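You operate a simulated robot arm through the tools that you are given. There is no shell and no other tool.

You run a simulated robot arm. Do the job below in one go: nothing can be reset, and whatever is moved stays where it is left.

JOB
Start the skid pump and run line B at 10 L/min.
Fine: main switch on; open the inlet valve and valve B before you press start; the pump must not trip; leave the other valves, the fill button and the levers alone.

Only the result counts: the job must be done as asked and must still hold three seconds after the hand-in. Knocking over, shifting, dropping, spilling or breaking anything else fails it.

ROBOT AND FRAMES
A 7-joint arm with a two-finger parallel gripper, fixed in place. Base frame: the origin is at the foot of the arm, x ahead of it, y to its left, z up. Units: mm, degrees, N and s.
With the tool pointing down near the work surface it reaches from about 100 to 380 mm from the base axis. Its first joint turns from -115.0 to 115.0 degrees. Payload 3.91 kg.
Tool frame: the origin (TCP) lies between the finger pads and is the grasp point; the fingertips stand 30 mm ahead of it; z points along the fingers, y is the line along which they close. The gripper opens to 110 mm. The fingers are 20 mm wide and 10 mm thick; the gripper's body (48 by 112 mm) begins 55 mm behind the TCP.
Orientation is told as [roll, pitch, yaw] about the base's x, y, z axes, in that order, counted from this pose: with the fingers straight down and closing along the base's y, the tool's x points along the base's -x, its y along +y and its z along -z.

CONTROLS
- The arm moves only by the tool jog_arm. Its argument "targets" is a list of rows, each an object of numbers (a shift or turn left out is 0, a gripper value left out holds the last): "x", "y", "z": the shift along the base's x, y, z in cm; "rx", "ry", "rz": the turn, a rotation vector about the base's x, y, z in degrees; "claw": the gripper command, from -1 (fully open) to 1 (shut), values between in proportion. In form: [{"x": .., "y": .., "z": .., "rx": .., "ry": .., "rz": .., "claw": ..}, ...]. A call has 1 to 20 rows; each row is the pose to reach, as a shift and turn from the pose commanded when the call began. Each row takes 0.2 s and may step no farther than 50 mm and 8.6 degrees from the row before; otherwise, or with a gripper value out of range, the whole call is refused. Where a pose cannot be reached the arm comes as near as it can. A force on the tool above 40 N (or 10 N above the force at the start of the call, whichever is more), or a blocked arm, ends the call early, and 0.2 s more pass. Each finger travels about 108 mm/s and halts on what it meets, pressing with about 39 N; the grip force reading is that of the motor and also rises with nothing between the fingers. The clock runs only during rows and for 0.2 s after the last one: add rows that repeat a pose to give the fingers time. The reply holds the time, the measured pose of the TCP, the force on the tool along the base axes, the opening and the grip force, in the units named above and with some noise, with the torque about the TCP (base axes, N m) and any sound that the robot's microphone picked up.
- Cameras (640 x 400 px; columns grow to the right, rows downward): "scene" is fixed at [224.6, -502.3, 1868.9]; the picture's right is [0.87, -0.49, 0.00], its down [-0.39, -0.69, -0.60] and it looks along [0.30, 0.52, -0.80] (base axes); focal length 214 px, centre (320, 200). "wrist" rides on the gripper at [72, 17, -103] in the tool frame; the picture's right is [-0.23, 0.97, 0.00], its down [-0.76, -0.18, -0.62] and it looks along [-0.61, -0.14, 0.78] (tool axes); focal length 222 px, centre (320, 200). There is no depth. A picture from a camera that has moved, and an enlarged one, comes with that camera's place and axes in the base frame and with its lens. The place of the scene camera against the robot may be out by one fixed shift of up to 12 mm in any direction.
- snapshot(camera): a new picture of that camera. It takes no simulated time.
- move_column(by): slides the trunk up (or, below 0, down) by that many mm; the arm rides with it, the base frame stays. It gives what a move gives, with no picture.
- zoom(camera, box): a new picture of the part [left, top, right, bottom] of that camera's present view, enlarged. It takes no simulated time.
- close_job(): hands the job in; it is judged then, once.

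Places have to be worked out from the pictures, the camera data and where the tool is seen. Open the gripper and draw the arm clear of the work before you hand the job in, unless the task says otherwise.

The tools are called after "Call:" by a JSON object that holds its "op" and its "data". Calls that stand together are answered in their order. jog_arm: Moves the arm, as the interface text tells. Its arguments: {"type":"object","properties":{"targets":{"type":"array","items":{"type":"object","properties":{"x":{"type":"number"},"y":{"type":"number"},"z":{"type":"number"},"rx":{"type":"number"},"ry":{"type":"number"},"rz":{"type":"number"},"claw":{"type":"number"}}}}},"required":["targets"]} The other tools are called the same way: move_column (by) slides the trunk up or down; snapshot (camera) takes a picture; zoom (camera, box) takes an enlarged picture of a part of a camera's view; close_job () hands the job in.

At the start:

```text
time: 0.0
tcp_pos: [351.3, -189.6, 1618.8]
orientation: [0.0, 0.0, 0.0]
wrist_force: [-0.3, 0.2, 0.6]
torque: [0.01, 0.01, 0.03]
gripper_width: 109.9
grasp_force: 0.1
trunk travel left (down, up): [-925.0, 65.0]
```

scene: 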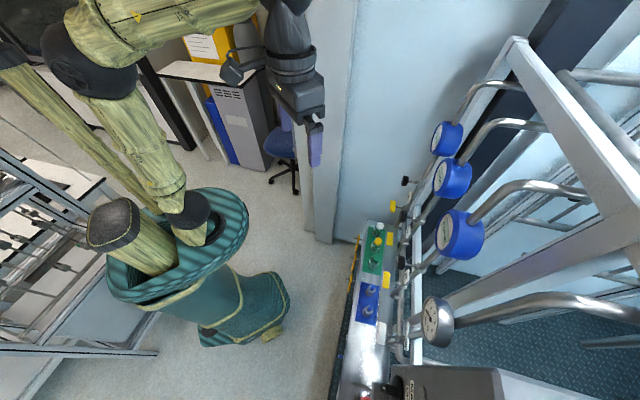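
wrist: 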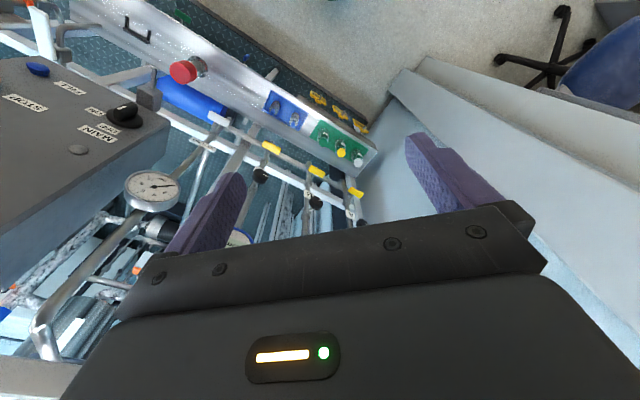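

I see the skid to the robot's right-front with a control box, gauges and valves. I'll look closer through both cameras before moving.

Call:
{"op": "zoom", "data": {"camera": "scene", "box": [320, 200, 520, 400]}}

Call:
{"op": "zoom", "data": {"camera": "wrist", "box": [0, 0, 200, 200]}}

Call:
{"op": "zoom", "data": {"camera": "wrist", "box": [200, 60, 400, 240]}}

```text
2.00 times, centred on (420, 300) of scene
camera zoom: at [224.6, -502.3, 1868.9], right [0.87, -0.49, 0.0], down [-0.39, -0.69, -0.6], along [0.3, 0.52, -0.8], focal length 429 px, centre (120, 0)
```

zoom: 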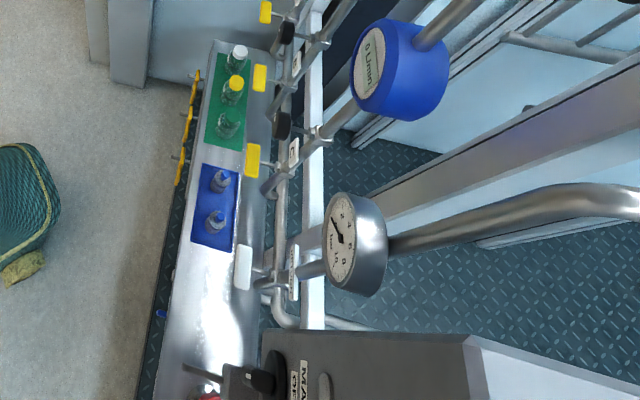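

```text
2.00 times, centred on (100, 100) of wrist
camera zoom: at [278.4, -172.6, 1720.8], right [0.23, 0.97, 0.0], down [0.76, -0.18, 0.62], along [0.61, -0.14, -0.78], focal length 444 px, centre (760, 400)
```

zoom: 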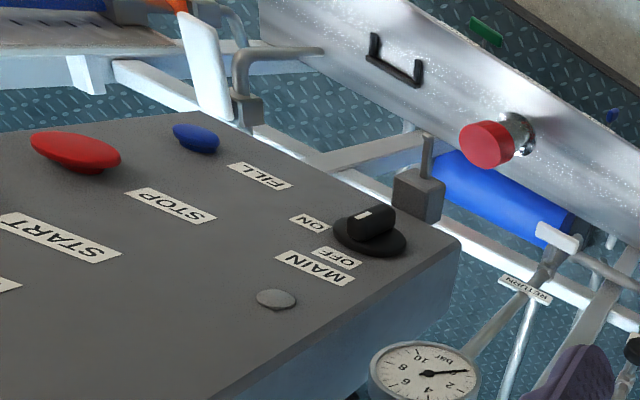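

```text
2.22 times, centred on (300, 150) of wrist
camera zoom: at [278.4, -172.6, 1720.8], right [0.23, 0.97, 0.0], down [0.76, -0.18, 0.62], along [0.61, -0.14, -0.78], focal length 494 px, centre (364, 311)
```

zoom: 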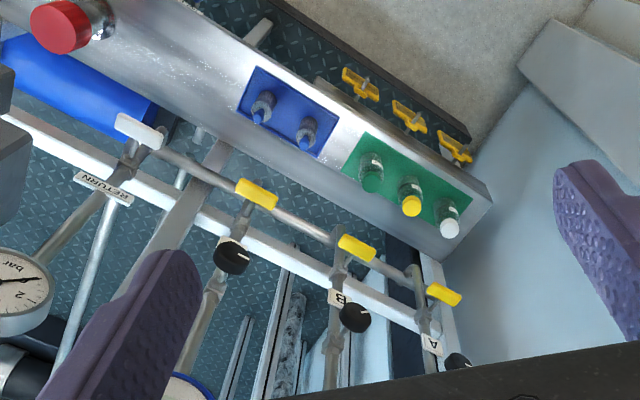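

The skid's box (MAIN/START/STOP/FILL) is to the right, and the lines with yellow handles and black knobs are ahead. I'll zoom further to read the labels and gauges.

Call:
{"op": "zoom", "data": {"camera": "wrist", "box": [0, 60, 130, 140]}}

Call:
{"op": "zoom", "data": {"camera": "wrist", "box": [0, 200, 160, 360]}}

Call:
{"op": "zoom", "data": {"camera": "scene", "box": [400, 100, 560, 220]}}

Call:
{"op": "zoom", "data": {"camera": "scene", "box": [400, 200, 500, 280]}}

Call:
{"op": "zoom", "data": {"camera": "scene", "box": [330, 300, 530, 400]}}

```text
4.92 times, centred on (65, 100) of wrist
camera zoom: at [278.4, -172.6, 1720.8], right [0.23, 0.97, 0.0], down [0.76, -0.18, 0.62], along [0.61, -0.14, -0.78], focal length 1094 px, centre (1575, 692)
```

zoom: 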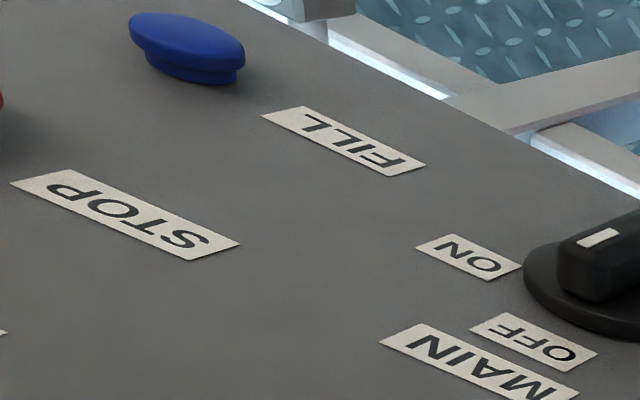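

```text
2.50 times, centred on (80, 280) of wrist
camera zoom: at [278.4, -172.6, 1720.8], right [0.23, 0.97, 0.0], down [0.76, -0.18, 0.62], along [0.61, -0.14, -0.78], focal length 555 px, centre (920, 0)
```

zoom: 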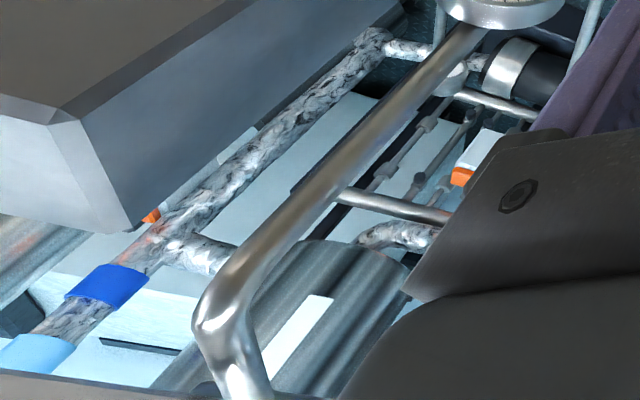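

```text
3.33 times, centred on (480, 160) of scene
camera zoom: at [224.6, -502.3, 1868.9], right [0.87, -0.49, 0.0], down [-0.39, -0.69, -0.6], along [0.3, 0.52, -0.8], focal length 715 px, centre (-213, 333)
```

zoom: 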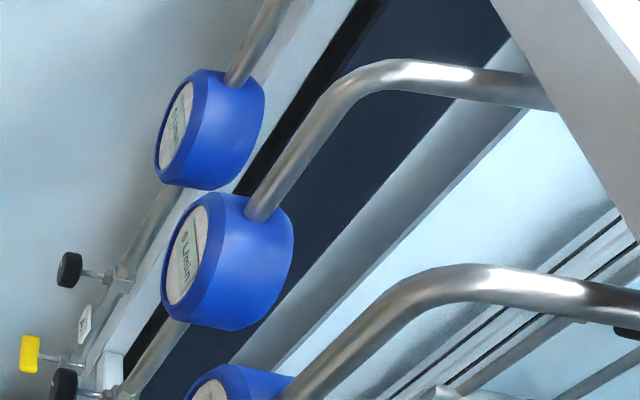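

```text
5.00 times, centred on (450, 240) of scene
camera zoom: at [224.6, -502.3, 1868.9], right [0.87, -0.49, 0.0], down [-0.39, -0.69, -0.6], along [0.3, 0.52, -0.8], focal length 1072 px, centre (-330, 0)
```

zoom: 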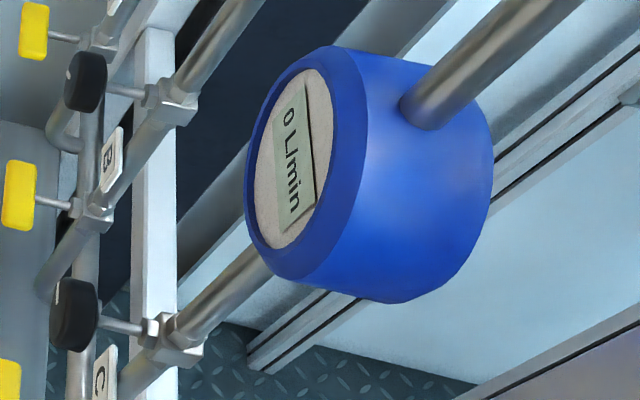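

```text
3.20 times, centred on (430, 350) of scene
camera zoom: at [224.6, -502.3, 1868.9], right [0.87, -0.49, 0.0], down [-0.39, -0.69, -0.6], along [0.3, 0.52, -0.8], focal length 686 px, centre (-32, -280)
```

zoom: 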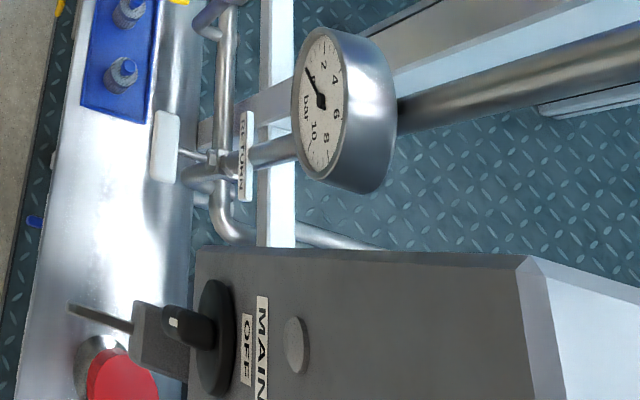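

The handles and labels line up along a diagonal: the skid's front faces the robot at about 45° to the base x axis (line B near (700,-280), MAIN knob near (335,-627)). I'll yaw the tool by -45° so the wrist camera looks squarely at it.

Call:
{"op": "jog_arm", "data": {"targets": [{"rz": -8}, {"rz": -16}, {"rz": -24}, {"rz": -32}, {"rz": -40}, {"rz": -45}]}}

Call:
{"op": "snapshot", "data": {"camera": "wrist"}}

Call:
{"op": "snapshot", "data": {"camera": "scene"}}

```text
time: 1.4
tcp_pos: [351.1, -188.6, 1618.7]
orientation: [0.0, 0.0, -45.1]
wrist_force: [0.7, -0.6, -0.5]
torque: [-0.01, 0.0, 0.03]
gripper_width: 110.0
grasp_force: 0.1
trunk travel left (down, up): [-925.0, 65.0]
```

```text
taken
camera wrist: at [311.7, -126.5, 1721.1], right [0.85, 0.53, 0.0], down [0.41, -0.66, 0.62], along [0.33, -0.53, -0.78], focal length 222 px, centre (320, 200)
```

wrist: 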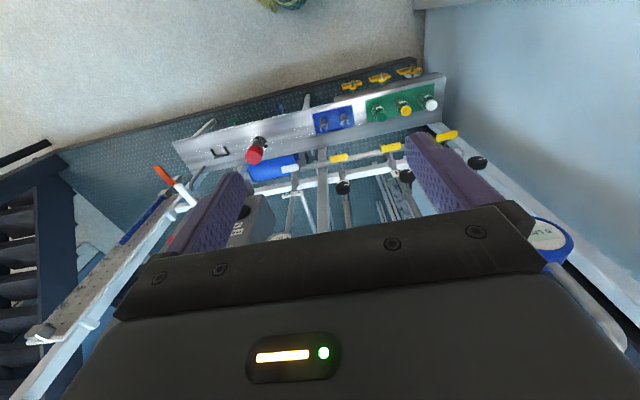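

```text
taken
```

scene: 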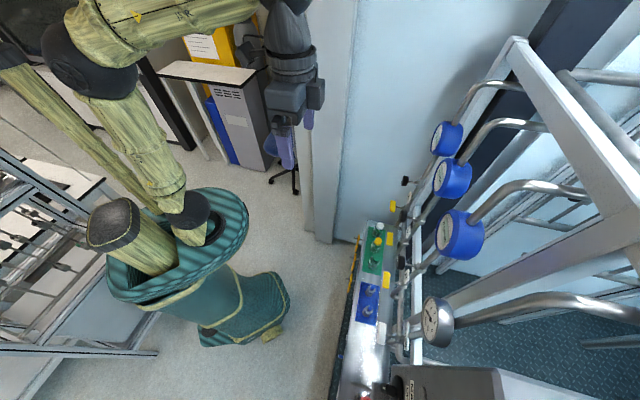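

The view is now square to the skid. I'll zoom in on the left side, where an orange-tipped handle and a blue part are visible, and on the middle.

Call:
{"op": "zoom", "data": {"camera": "wrist", "box": [100, 120, 260, 260]}}

Call:
{"op": "zoom", "data": {"camera": "wrist", "box": [240, 120, 420, 250]}}

Call:
{"op": "zoom", "data": {"camera": "wrist", "box": [300, 50, 460, 150]}}

```text
2.86 times, centred on (180, 190) of wrist
camera zoom: at [311.7, -126.5, 1721.1], right [0.85, 0.53, 0.0], down [0.41, -0.66, 0.62], along [0.33, -0.53, -0.78], focal length 635 px, centre (720, 229)
```

zoom: 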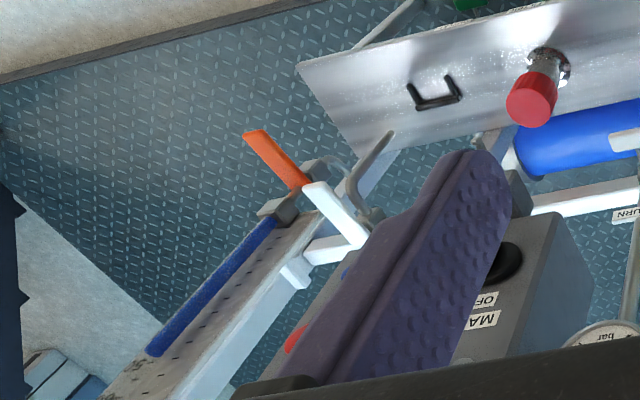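

```text
3.08 times, centred on (330, 185) of wrist
camera zoom: at [311.7, -126.5, 1721.1], right [0.85, 0.53, 0.0], down [0.41, -0.66, 0.62], along [0.33, -0.53, -0.78], focal length 684 px, centre (289, 246)
```

zoom: 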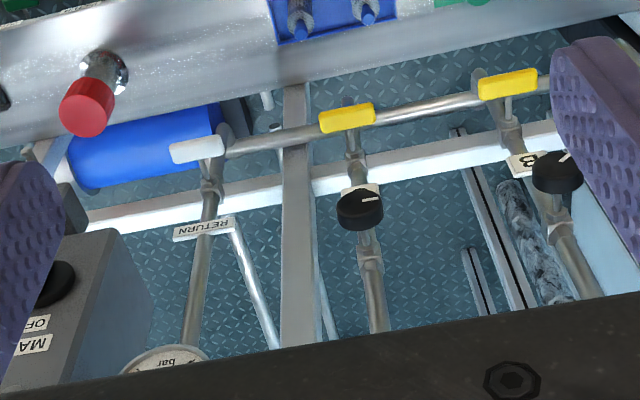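

```text
4.00 times, centred on (380, 100) of wrist
camera zoom: at [311.7, -126.5, 1721.1], right [0.85, 0.53, 0.0], down [0.41, -0.66, 0.62], along [0.33, -0.53, -0.78], focal length 888 px, centre (80, 600)
```

zoom: 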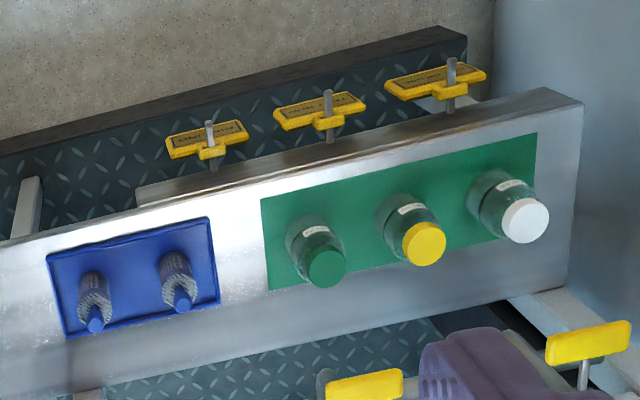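

The white and orange handles beyond the box need a better viewpoint. I'll slide the hand sideways along the skid (toward -x,-y), staying high and in free space.

Call:
{"op": "jog_arm", "data": {"targets": [{"x": -3.5, "y": -3.5}, {"x": -7, "y": -7}, {"x": -10.5, "y": -10.5}, {"x": -14, "y": -14}, {"x": -17.5, "y": -17.5}, {"x": -21, "y": -21}, {"x": -24.5, "y": -24.5}]}}

Call:
{"op": "snapshot", "data": {"camera": "wrist"}}

Call:
{"op": "snapshot", "data": {"camera": "scene"}}

```text
time: 3.0
tcp_pos: [107.5, -436.9, 1619.5]
orientation: [0.1, 0.2, -44.9]
wrist_force: [-0.3, -1.5, -0.4]
torque: [0.05, -0.05, 0.01]
gripper_width: 110.3
grasp_force: 0.1
trunk travel left (down, up): [-925.0, 65.0]
```

```text
taken
camera wrist: at [67.4, -374.7, 1721.3], right [0.85, 0.53, 0.0], down [0.41, -0.66, 0.62], along [0.33, -0.53, -0.78], focal length 222 px, centre (320, 200)
```

wrist: 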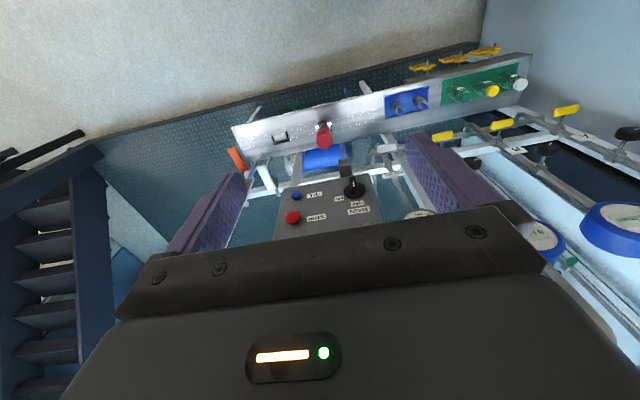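

```text
taken
```

scene: 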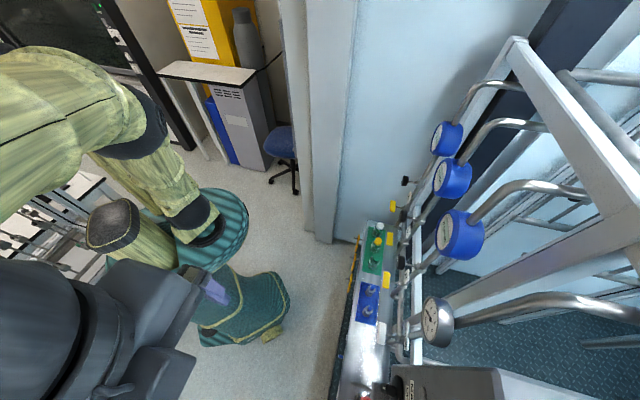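

Call:
{"op": "zoom", "data": {"camera": "wrist", "box": [200, 120, 400, 245]}}

Call:
{"op": "zoom", "data": {"camera": "wrist", "box": [390, 80, 640, 240]}}

```text
3.20 times, centred on (300, 182) of wrist
camera zoom: at [67.4, -374.7, 1721.3], right [0.85, 0.53, 0.0], down [0.41, -0.66, 0.62], along [0.33, -0.53, -0.78], focal length 711 px, centre (384, 256)
```

zoom: 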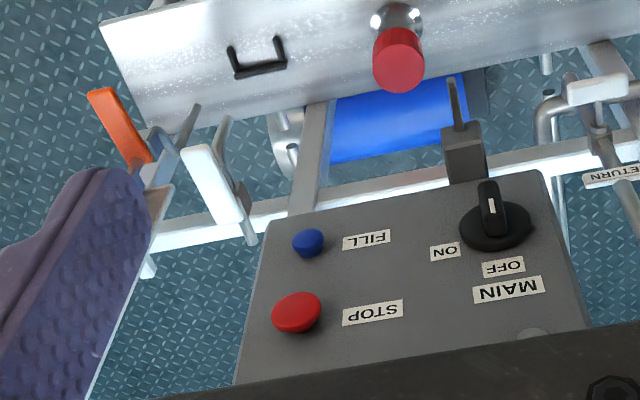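

```text
2.50 times, centred on (515, 160) of wrist
camera zoom: at [67.4, -374.7, 1721.3], right [0.85, 0.53, 0.0], down [0.41, -0.66, 0.62], along [0.33, -0.53, -0.78], focal length 555 px, centre (-168, 300)
```

zoom: 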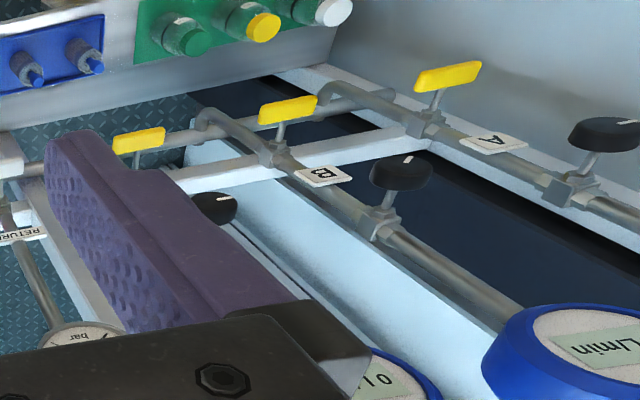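

White handle and orange handle stand left of the box; I need an upright view. I'll turn the hand about the vertical by -180° here in free space so the wrist camera ends up above the tool when I later tilt it forward.

Call:
{"op": "jog_arm", "data": {"targets": [{"rz": -8}, {"rz": -16}, {"rz": -24}, {"rz": -32}, {"rz": -40}, {"rz": -48}, {"rz": -56}, {"rz": -64}, {"rz": -72}, {"rz": -80}, {"rz": -88}, {"rz": -90}]}}

```text
time: 5.6
tcp_pos: [106.7, -435.4, 1618.3]
orientation: [0.0, 0.0, -135.0]
wrist_force: [-0.3, 0.5, -0.5]
torque: [0.0, 0.06, 0.01]
gripper_width: 109.8
grasp_force: 0.1
trunk travel left (down, up): [-925.0, 65.0]
```

Call:
{"op": "jog_arm", "data": {"targets": [{"rz": -8}, {"rz": -16}, {"rz": -24}, {"rz": -32}, {"rz": -40}, {"rz": -48}, {"rz": -56}, {"rz": -64}, {"rz": -72}, {"rz": -80}, {"rz": -88}, {"rz": -90}]}}

Call:
{"op": "snapshot", "data": {"camera": "wrist"}}

Call:
{"op": "snapshot", "data": {"camera": "scene"}}

```text
time: 8.2
tcp_pos: [106.1, -433.9, 1618.2]
orientation: [0.0, 0.1, 135.0]
wrist_force: [0.3, 0.0, -0.1]
torque: [-0.03, -0.01, 0.0]
gripper_width: 109.8
grasp_force: 0.1
trunk travel left (down, up): [-925.0, 65.0]
```

```text
taken
camera wrist: at [145.3, -497.8, 1721.1], right [-0.85, -0.53, 0.0], down [-0.41, 0.66, 0.62], along [-0.33, 0.53, -0.78], focal length 222 px, centre (320, 200)
```

wrist: 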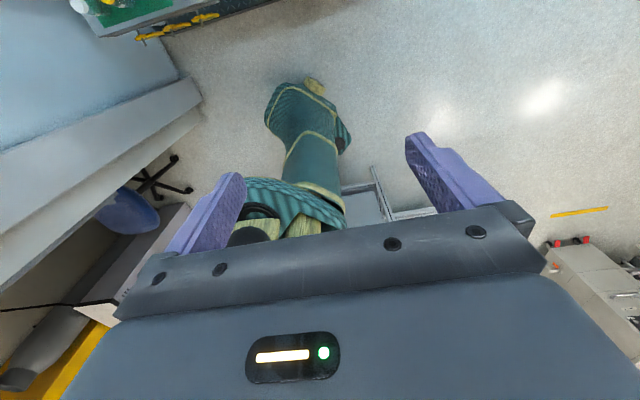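

```text
taken
```

scene: 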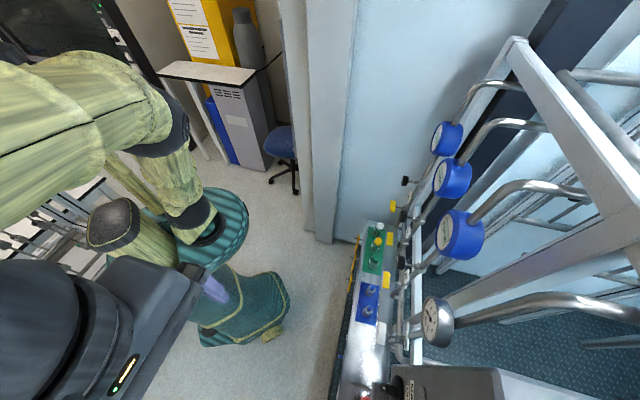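

Yaw worked and the joints allow it. Now I pitch the tool forward about the (-1,-1,0) axis while advancing a little toward the skid, still well in front of it and high.

Call:
{"op": "jog_arm", "data": {"targets": [{"x": 1.0, "y": -1.0, "rx": -5.657, "ry": -5.657}, {"x": 2.0, "y": -2.0, "rx": -11.314, "ry": -11.314}, {"x": 3.0, "y": -3.0, "rx": -16.97, "ry": -16.97}, {"x": 4.0, "y": -4.0, "rx": -22.63, "ry": -22.63}, {"x": 5.0, "y": -5.0, "rx": -28.28, "ry": -28.28}, {"x": 6.0, "y": -6.0, "rx": -33.94, "ry": -33.94}, {"x": 7.0, "y": -7.0, "rx": -39.6, "ry": -39.6}]}}

Call:
{"op": "snapshot", "data": {"camera": "wrist"}}

Call:
{"op": "snapshot", "data": {"camera": "scene"}}

```text
time: 9.8
tcp_pos: [175.7, -502.4, 1618.6]
orientation: [0.0, 56.1, 135.0]
wrist_force: [-0.6, -0.2, -1.1]
torque: [0.0, 0.01, 0.01]
gripper_width: 110.0
grasp_force: 0.1
trunk travel left (down, up): [-925.0, 65.0]
```

```text
taken
camera wrist: at [131.6, -483.1, 1736.1], right [-0.78, -0.6, -0.19], down [-0.54, 0.79, -0.29], along [0.32, -0.12, -0.94], focal length 222 px, centre (320, 200)
```

wrist: 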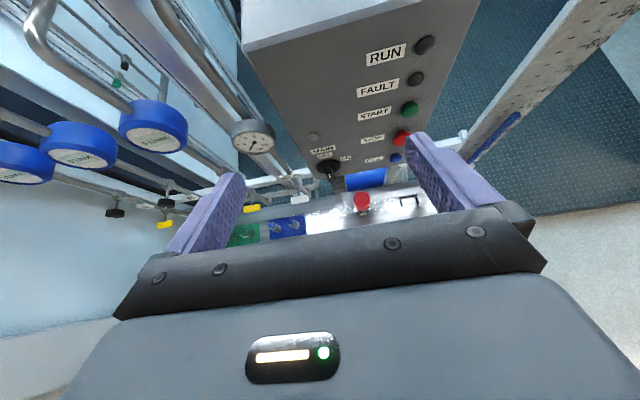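

```text
taken
```

scene: 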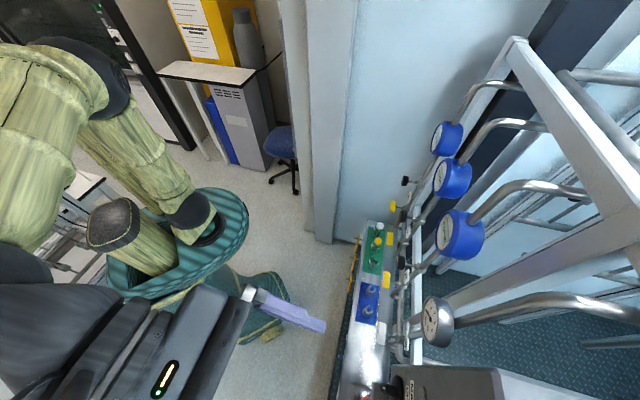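

Now I have an upright view: RUN, FAULT lamps, START (green), STOP (red), FILL (blue), MAIN knob. Zooming in for details.

Call:
{"op": "zoom", "data": {"camera": "wrist", "box": [280, 20, 480, 190]}}

Call:
{"op": "zoom", "data": {"camera": "wrist", "box": [300, 110, 420, 190]}}

Call:
{"op": "zoom", "data": {"camera": "wrist", "box": [0, 60, 320, 260]}}

Call:
{"op": "zoom", "data": {"camera": "wrist", "box": [400, 80, 520, 180]}}

```text
2.35 times, centred on (380, 105) of wrist
camera zoom: at [131.6, -483.1, 1736.1], right [-0.78, -0.6, -0.19], down [-0.54, 0.79, -0.29], along [0.32, -0.12, -0.94], focal length 523 px, centre (179, 424)
```

zoom: 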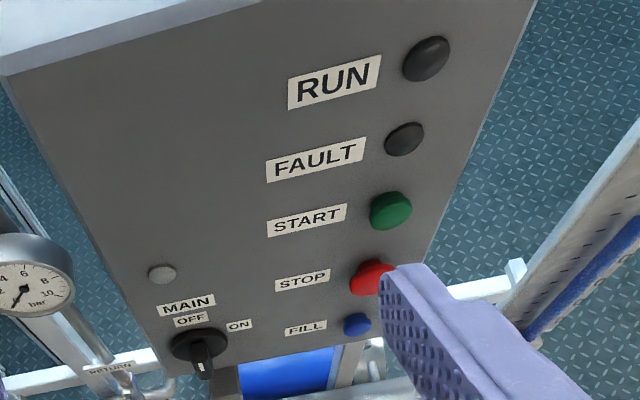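

```text
5.00 times, centred on (360, 150) of wrist
camera zoom: at [131.6, -483.1, 1736.1], right [-0.78, -0.6, -0.19], down [-0.54, 0.79, -0.29], along [0.32, -0.12, -0.94], focal length 1111 px, centre (120, 450)
```

zoom: 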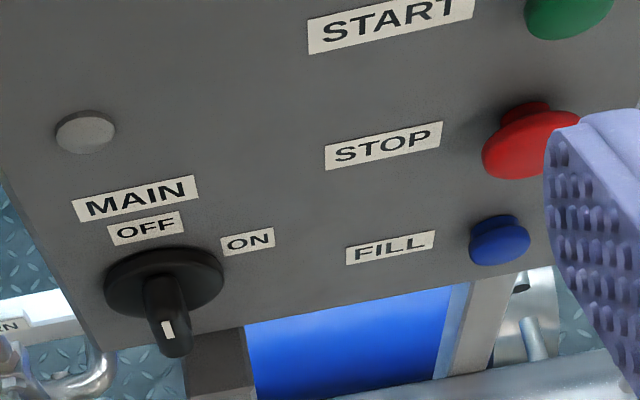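

```text
2.00 times, centred on (160, 160) of wrist
camera zoom: at [131.6, -483.1, 1736.1], right [-0.78, -0.6, -0.19], down [-0.54, 0.79, -0.29], along [0.32, -0.12, -0.94], focal length 444 px, centre (640, 280)
```

zoom: 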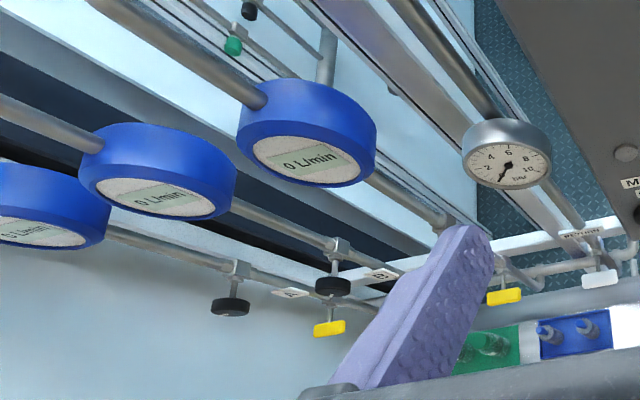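

```text
4.00 times, centred on (460, 130) of wrist
camera zoom: at [131.6, -483.1, 1736.1], right [-0.78, -0.6, -0.19], down [-0.54, 0.79, -0.29], along [0.32, -0.12, -0.94], focal length 888 px, centre (-240, 480)
```

zoom: 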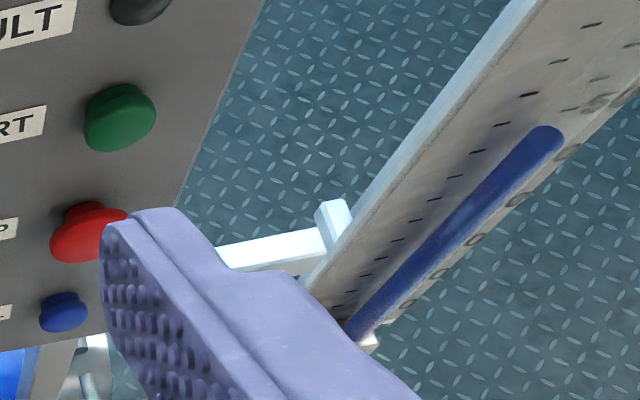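

The box face is vertical, facing the robot; MAIN points to OFF with ON about 60° clockwise, all meters read 0. I'll lower the trunk 350 mm to look at the lines and find the inlet valve at their own height.

Call:
{"op": "move_column", "data": {"by": -350}}

Call:
{"op": "snapshot", "data": {"camera": "wrist"}}

Call:
{"op": "snapshot", "data": {"camera": "scene"}}

```text
time: 13.2
tcp_pos: [176.9, -503.0, 1268.0]
orientation: [0.0, 55.9, 135.1]
wrist_force: [0.5, 0.2, -0.8]
torque: [-0.01, -0.02, 0.02]
gripper_width: 110.0
grasp_force: 0.0
trunk travel left (down, up): [-575.0, 415.0]
```

```text
taken
camera wrist: at [131.7, -483.2, 1385.9], right [-0.78, -0.6, -0.19], down [-0.54, 0.79, -0.28], along [0.32, -0.12, -0.94], focal length 222 px, centre (320, 200)
```

wrist: 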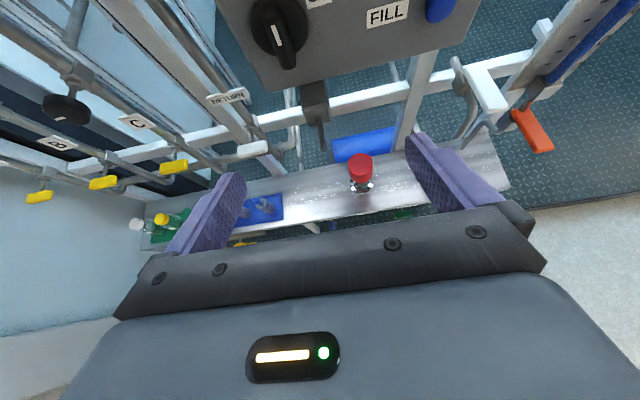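

```text
taken
```

scene: 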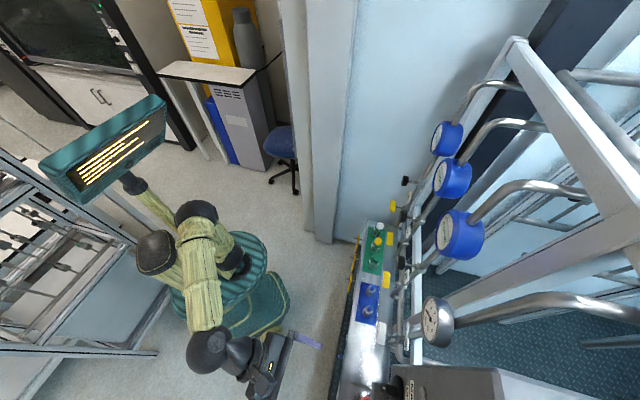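

Now the whole arm is visible, and at the right of the box a white lever and an orange lever appear. Zooming in on those and on the line labels.

Call:
{"op": "zoom", "data": {"camera": "wrist", "box": [400, 0, 640, 170]}}

Call:
{"op": "zoom", "data": {"camera": "wrist", "box": [0, 50, 240, 250]}}

Call:
{"op": "zoom", "data": {"camera": "wrist", "box": [200, 0, 420, 220]}}

```text
2.35 times, centred on (520, 85) of wrist
camera zoom: at [131.7, -483.2, 1385.9], right [-0.78, -0.6, -0.19], down [-0.54, 0.79, -0.28], along [0.32, -0.12, -0.94], focal length 523 px, centre (-151, 471)
```

zoom: 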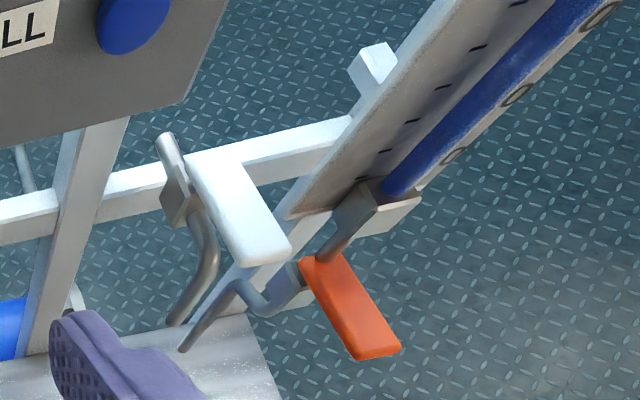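

```text
2.00 times, centred on (120, 150) of wrist
camera zoom: at [131.7, -483.2, 1385.9], right [-0.78, -0.6, -0.19], down [-0.54, 0.79, -0.28], along [0.32, -0.12, -0.94], focal length 444 px, centre (720, 300)
```

zoom: 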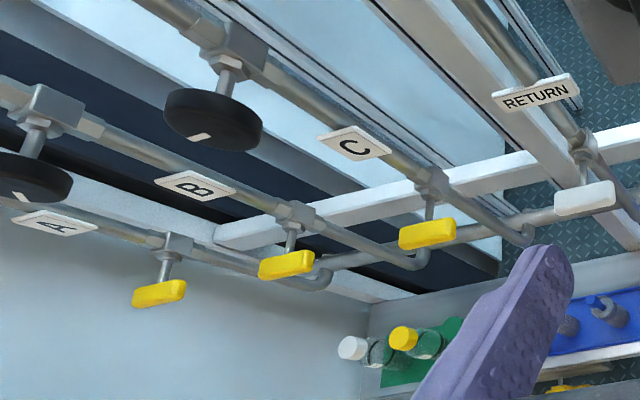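

```text
1.82 times, centred on (310, 110) of wrist
camera zoom: at [131.7, -483.2, 1385.9], right [-0.78, -0.6, -0.19], down [-0.54, 0.79, -0.28], along [0.32, -0.12, -0.94], focal length 404 px, centre (338, 364)
```

zoom: 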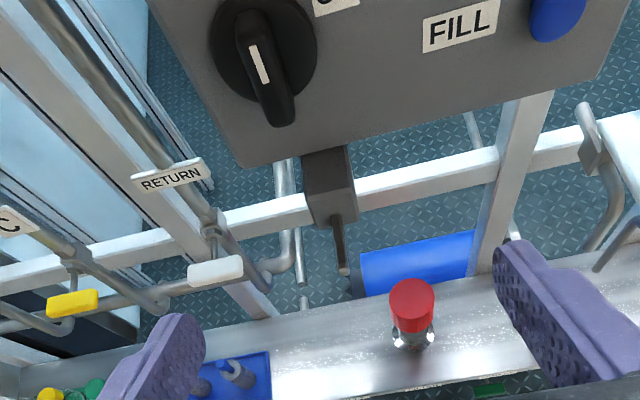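

All yellow handles are crosswise (closed). I'll level the tool (34° more pitch) so the camera looks forward-down, to see the white/orange levers and any INLET label.

Call:
{"op": "jog_arm", "data": {"targets": [{"rx": -5.657, "ry": -5.657}, {"rx": -11.314, "ry": -11.314}, {"rx": -16.97, "ry": -16.97}, {"rx": -22.63, "ry": -22.63}, {"rx": -24.04, "ry": -24.04}]}}

Call:
{"op": "snapshot", "data": {"camera": "wrist"}}

Call:
{"op": "snapshot", "data": {"camera": "scene"}}

```text
time: 14.4
tcp_pos: [175.8, -502.7, 1268.7]
orientation: [125.2, 89.9, -99.7]
wrist_force: [-0.3, 1.0, -0.1]
torque: [0.0, -0.03, 0.03]
gripper_width: 110.0
grasp_force: 0.1
trunk travel left (down, up): [-575.0, 415.0]
```

```text
taken
camera wrist: at [90.5, -441.8, 1340.3], right [-0.69, -0.69, -0.23], down [-0.32, 0.57, -0.76], along [0.65, -0.45, -0.61], focal length 222 px, centre (320, 200)
```

wrist: 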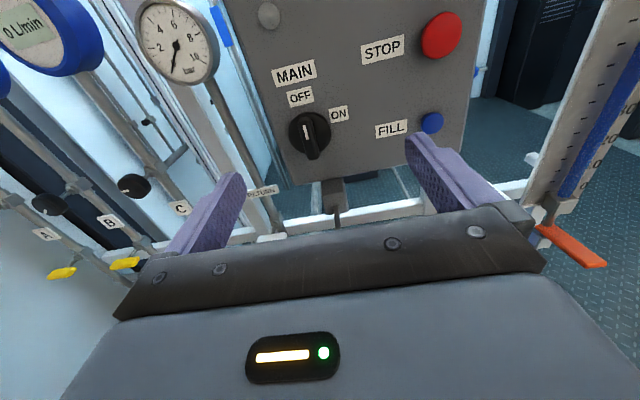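

```text
taken
```

scene: 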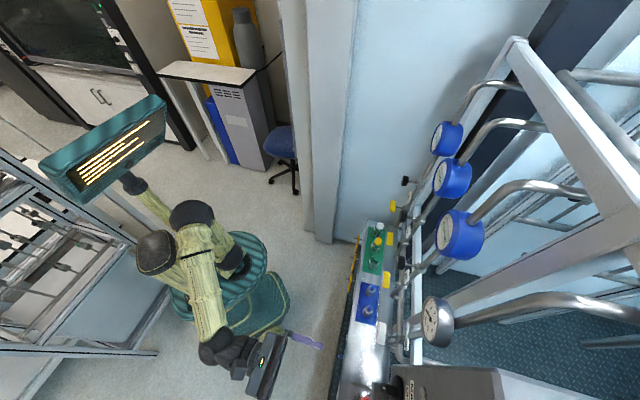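

Tool is now level, pointing squarely at the skid. MAIN's mark points up to OFF. I'll lower the trunk 250 mm to inspect the lower portion and find the inlet valve.

Call:
{"op": "move_column", "data": {"by": -250}}

Call:
{"op": "snapshot", "data": {"camera": "wrist"}}

Call:
{"op": "zoom", "data": {"camera": "wrist", "box": [420, 60, 640, 220]}}

Call:
{"op": "zoom", "data": {"camera": "wrist", "box": [220, 0, 440, 200]}}

```text
time: 17.0
tcp_pos: [176.1, -503.2, 1018.9]
orientation: [78.3, 90.0, -146.7]
wrist_force: [-0.5, -0.2, 0.0]
torque: [0.01, -0.02, -0.04]
gripper_width: 109.9
grasp_force: 0.1
trunk travel left (down, up): [-325.0, 665.0]
```

```text
taken
camera wrist: at [90.5, -441.8, 1090.6], right [-0.69, -0.69, -0.23], down [-0.32, 0.57, -0.76], along [0.65, -0.45, -0.61], focal length 222 px, centre (320, 200)
```

wrist: 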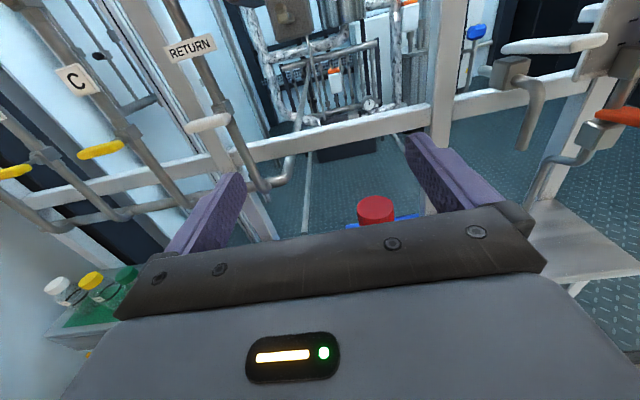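

```text
2.50 times, centred on (530, 140) of wrist
camera zoom: at [90.5, -441.8, 1090.6], right [-0.69, -0.69, -0.23], down [-0.32, 0.57, -0.76], along [0.65, -0.45, -0.61], focal length 555 px, centre (-205, 350)
```

zoom: 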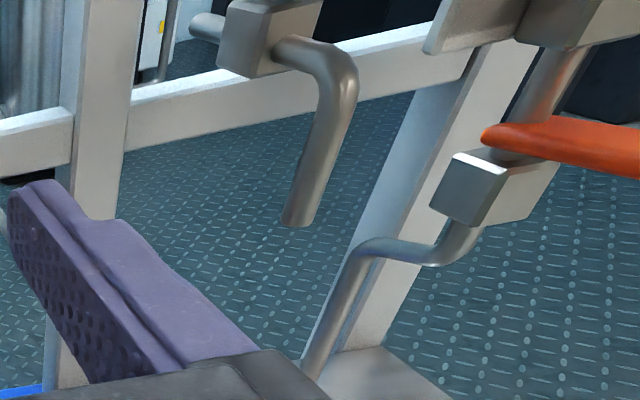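

```text
2.00 times, centred on (330, 100) of wrist
camera zoom: at [90.5, -441.8, 1090.6], right [-0.69, -0.69, -0.23], down [-0.32, 0.57, -0.76], along [0.65, -0.45, -0.61], focal length 444 px, centre (300, 400)
```

zoom: 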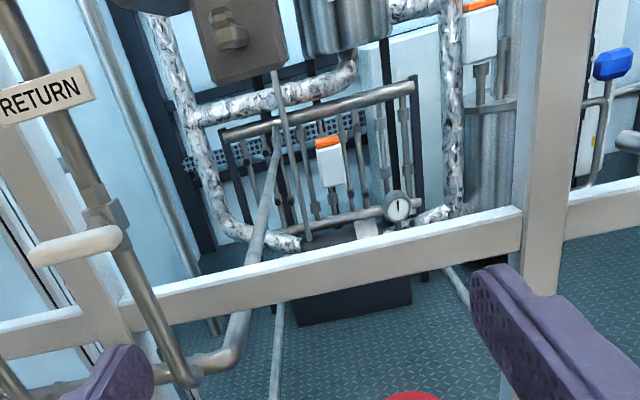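

Orange and white levers at the right look like taps on a tank with a sight gauge. I'll shift right 200 mm and raise 120 mm to see that region and the underside of the box better.

Call:
{"op": "jog_arm", "data": {"targets": [{"x": -3.5, "y": -3.5}, {"x": -7, "y": -7}, {"x": -10.5, "y": -10.5}, {"x": -14, "y": -14}]}}

Call:
{"op": "move_column", "data": {"by": 120}}

Call:
{"op": "snapshot", "data": {"camera": "wrist"}}

Call:
{"op": "snapshot", "data": {"camera": "scene"}}

```text
time: 18.0
tcp_pos: [35.0, -642.6, 1017.9]
orientation: [82.9, 90.1, -142.0]
wrist_force: [0.3, -0.5, -1.0]
torque: [-0.03, 0.03, -0.02]
gripper_width: 109.8
grasp_force: 0.0
trunk travel left (down, up): [-325.0, 665.0]
```

```text
time: 19.5
tcp_pos: [35.6, -642.8, 1139.0]
orientation: [69.3, 89.9, -155.6]
wrist_force: [0.5, 0.5, -1.1]
torque: [-0.03, 0.0, 0.05]
gripper_width: 109.8
grasp_force: 0.0
trunk travel left (down, up): [-445.0, 545.0]
```

```text
taken
camera wrist: at [-49.5, -582.6, 1210.5], right [-0.69, -0.69, -0.23], down [-0.32, 0.57, -0.76], along [0.65, -0.45, -0.61], focal length 222 px, centre (320, 200)
```

wrist: 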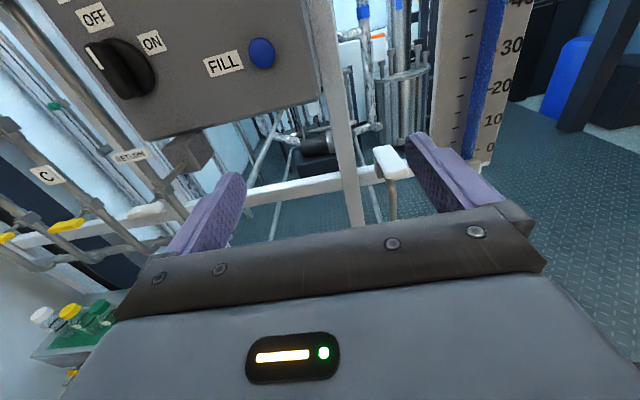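

```text
taken
```

scene: 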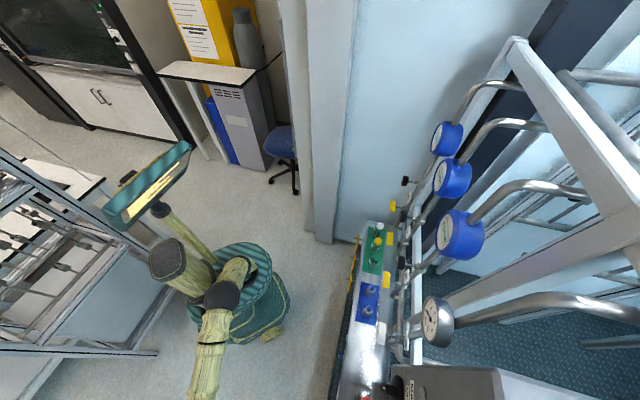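

Call:
{"op": "zoom", "data": {"camera": "wrist", "box": [0, 60, 240, 230]}}

Call:
{"op": "zoom", "data": {"camera": "wrist", "box": [240, 60, 520, 240]}}

```text
2.35 times, centred on (120, 145) of wrist
camera zoom: at [-49.5, -582.6, 1210.5], right [-0.69, -0.69, -0.23], down [-0.32, 0.57, -0.76], along [0.65, -0.45, -0.61], focal length 523 px, centre (791, 329)
```

zoom: 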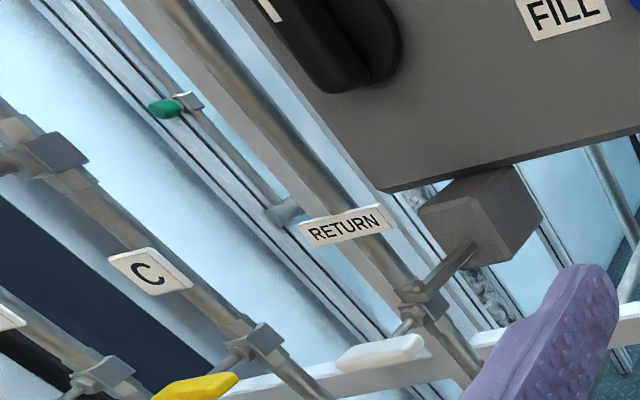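

```text
2.22 times, centred on (380, 150) of wrist
camera zoom: at [-49.5, -582.6, 1210.5], right [-0.69, -0.69, -0.23], down [-0.32, 0.57, -0.76], along [0.65, -0.45, -0.61], focal length 494 px, centre (187, 311)
```

zoom: 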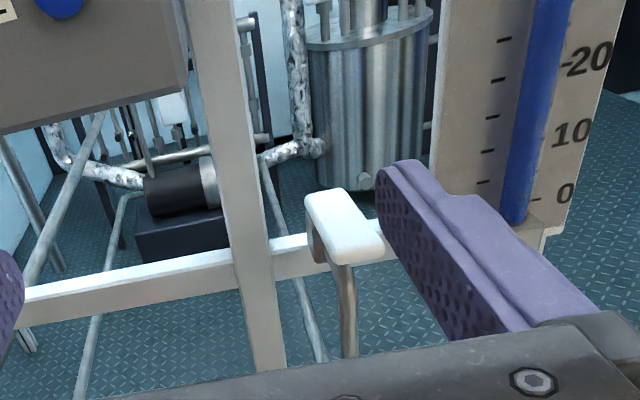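

I'm looking for a handle behind the frame (a blue handle was seen earlier). Zooming at the upper middle of this view.

Call:
{"op": "zoom", "data": {"camera": "wrist", "box": [320, 0, 480, 100]}}

Call:
{"op": "jog_arm", "data": {"targets": [{"rz": 8}, {"rz": 16}, {"rz": 24}, {"rz": 30}]}}

Call:
{"op": "snapshot", "data": {"camera": "wrist"}}

```text
4.00 times, centred on (400, 50) of wrist
camera zoom: at [-49.5, -582.6, 1210.5], right [-0.69, -0.69, -0.23], down [-0.32, 0.57, -0.76], along [0.65, -0.45, -0.61], focal length 888 px, centre (0, 800)
```

zoom: 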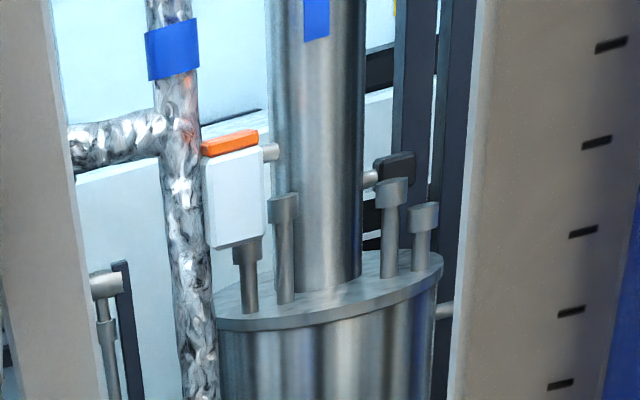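

```text
time: 20.5
tcp_pos: [34.7, -644.3, 1139.4]
orientation: [-107.1, 90.1, 57.9]
wrist_force: [-0.9, 1.1, 0.6]
torque: [0.01, 0.02, 0.01]
gripper_width: 109.8
grasp_force: 0.0
trunk travel left (down, up): [-445.0, 545.0]
```

```text
taken
camera wrist: at [-69.0, -633.6, 1210.2], right [-0.25, -0.94, -0.23], down [-0.56, 0.33, -0.76], along [0.79, -0.06, -0.61], focal length 222 px, centre (320, 200)
```

wrist: 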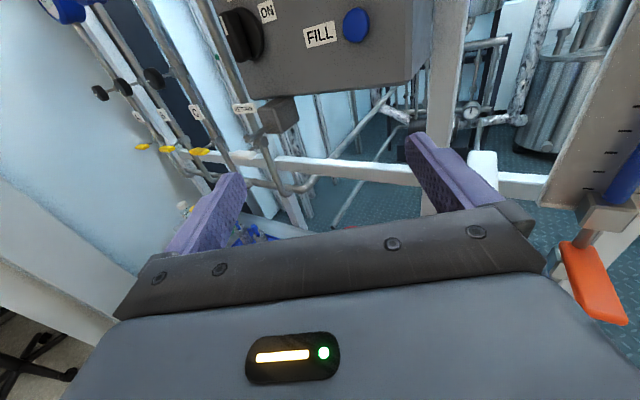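

I'll turn the hand the other way (to the right) to look past the tank gauge side.

Call:
{"op": "jog_arm", "data": {"targets": [{"rz": -8}, {"rz": -16}, {"rz": -24}, {"rz": -32}, {"rz": -40}, {"rz": -48}, {"rz": -56}, {"rz": -60}]}}

Call:
{"op": "snapshot", "data": {"camera": "wrist"}}

```text
time: 22.3
tcp_pos: [35.9, -644.5, 1139.1]
orientation: [55.4, 89.8, 160.4]
wrist_force: [0.4, -0.6, -0.5]
torque: [-0.01, -0.02, 0.01]
gripper_width: 110.0
grasp_force: 0.0
trunk travel left (down, up): [-445.0, 545.0]
```

```text
taken
camera wrist: at [-7.6, -548.2, 1210.8], right [-0.94, -0.25, -0.23], down [0.01, 0.65, -0.76], along [0.34, -0.72, -0.61], focal length 222 px, centre (320, 200)
```

wrist: 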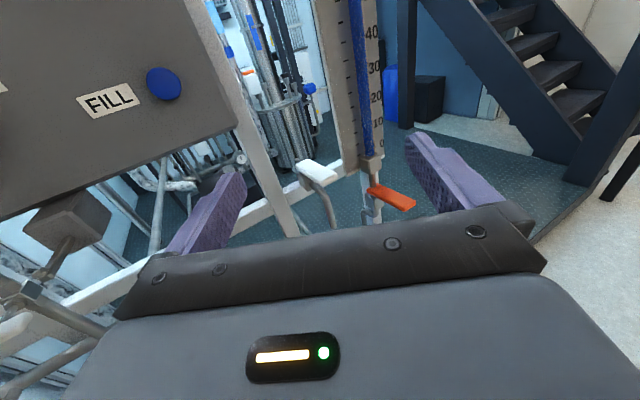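

Call:
{"op": "zoom", "data": {"camera": "wrist", "box": [230, 60, 430, 240]}}

Call:
{"op": "zoom", "data": {"camera": "wrist", "box": [0, 150, 240, 370]}}

```text
2.22 times, centred on (330, 150) of wrist
camera zoom: at [-7.6, -548.2, 1210.8], right [-0.94, -0.25, -0.23], down [0.01, 0.65, -0.76], along [0.34, -0.72, -0.61], focal length 494 px, centre (298, 311)
```

zoom: 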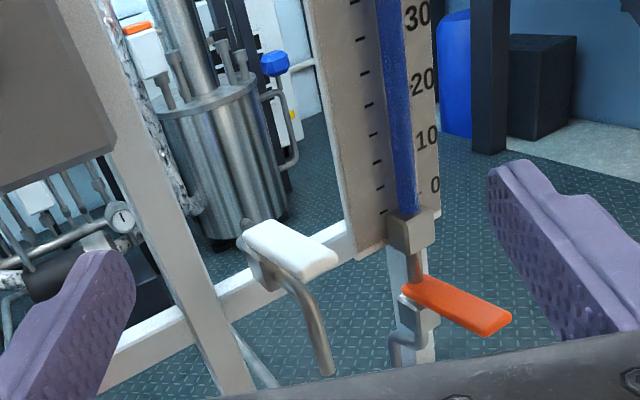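

```text
1.82 times, centred on (120, 260) of wrist
camera zoom: at [-7.6, -548.2, 1210.8], right [-0.94, -0.25, -0.23], down [0.01, 0.65, -0.76], along [0.34, -0.72, -0.61], focal length 404 px, centre (684, 91)
```

zoom: 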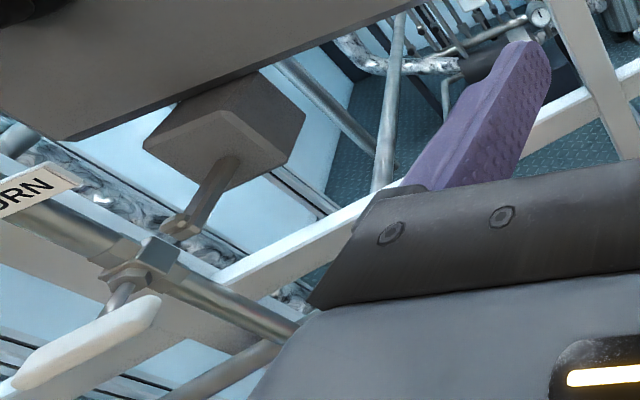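

Still no INLET label. I'll check the scene camera around line A and the far end, and the header, before moving again.

Call:
{"op": "zoom", "data": {"camera": "scene", "box": [370, 160, 470, 280]}}

Call:
{"op": "zoom", "data": {"camera": "scene", "box": [330, 270, 480, 400]}}

Call:
{"op": "zoom", "data": {"camera": "scene", "box": [480, 20, 640, 340]}}

```text
3.33 times, centred on (420, 220) of scene
camera zoom: at [224.6, -502.3, 1868.9], right [0.87, -0.49, 0.0], down [-0.39, -0.69, -0.6], along [0.3, 0.52, -0.8], focal length 715 px, centre (-13, 133)
```

zoom: 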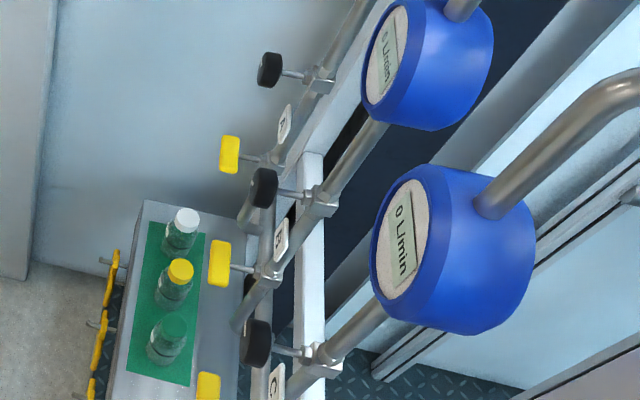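

```text
3.08 times, centred on (405, 335) of scene
camera zoom: at [224.6, -502.3, 1868.9], right [0.87, -0.49, 0.0], down [-0.39, -0.69, -0.6], along [0.3, 0.52, -0.8], focal length 660 px, centre (58, -215)
```

zoom: 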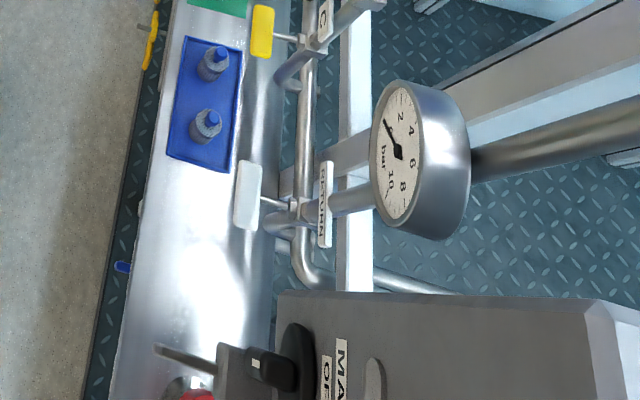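

```text
1.25 times, centred on (560, 180) of scene
camera zoom: at [224.6, -502.3, 1868.9], right [0.87, -0.49, 0.0], down [-0.39, -0.69, -0.6], along [0.3, 0.52, -0.8], focal length 268 px, centre (20, 225)
```

zoom: 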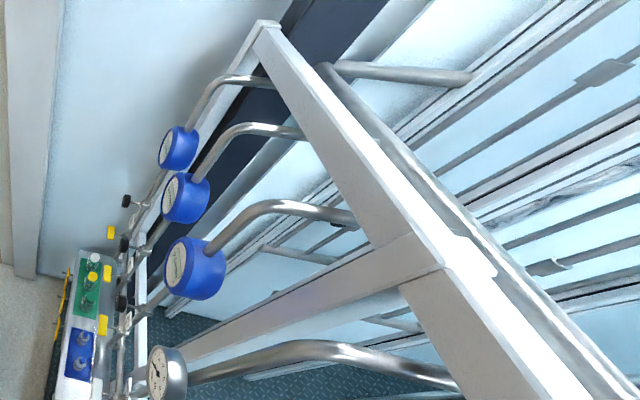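

The white lever sits near (144,-891,990), the gray cube with a stick near (327,-638,1110) just under the box. I'll zoom harder on the white and orange levers for any label.

Call:
{"op": "zoom", "data": {"camera": "wrist", "box": [280, 140, 430, 240]}}

Call:
{"op": "zoom", "data": {"camera": "wrist", "box": [200, 0, 400, 130]}}

```text
4.00 times, centred on (355, 190) of wrist
camera zoom: at [-7.6, -548.2, 1210.8], right [-0.94, -0.25, -0.23], down [0.01, 0.65, -0.76], along [0.34, -0.72, -0.61], focal length 888 px, centre (180, 240)
```

zoom: 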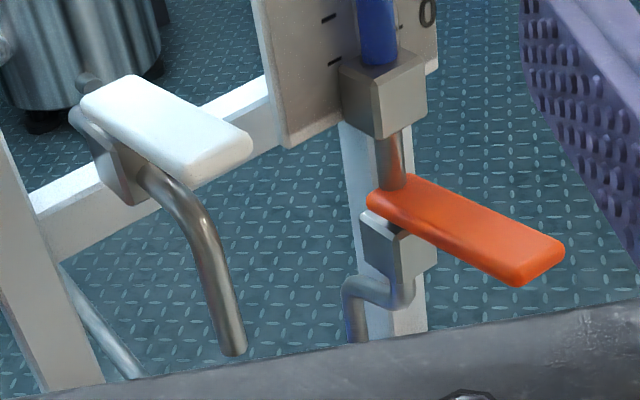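

```text
3.08 times, centred on (300, 65) of wrist
camera zoom: at [-7.6, -548.2, 1210.8], right [-0.94, -0.25, -0.23], down [0.01, 0.65, -0.76], along [0.34, -0.72, -0.61], focal length 684 px, centre (382, 615)
```

zoom: 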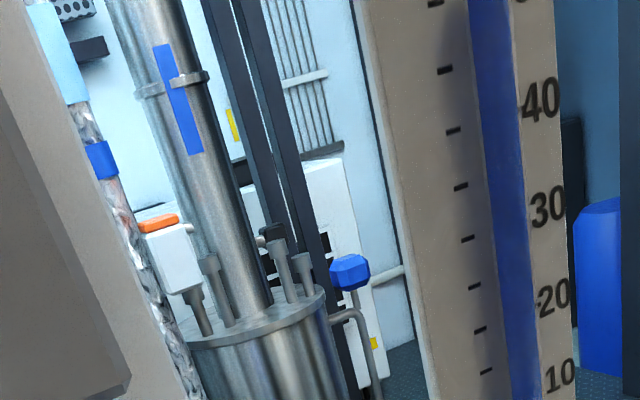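

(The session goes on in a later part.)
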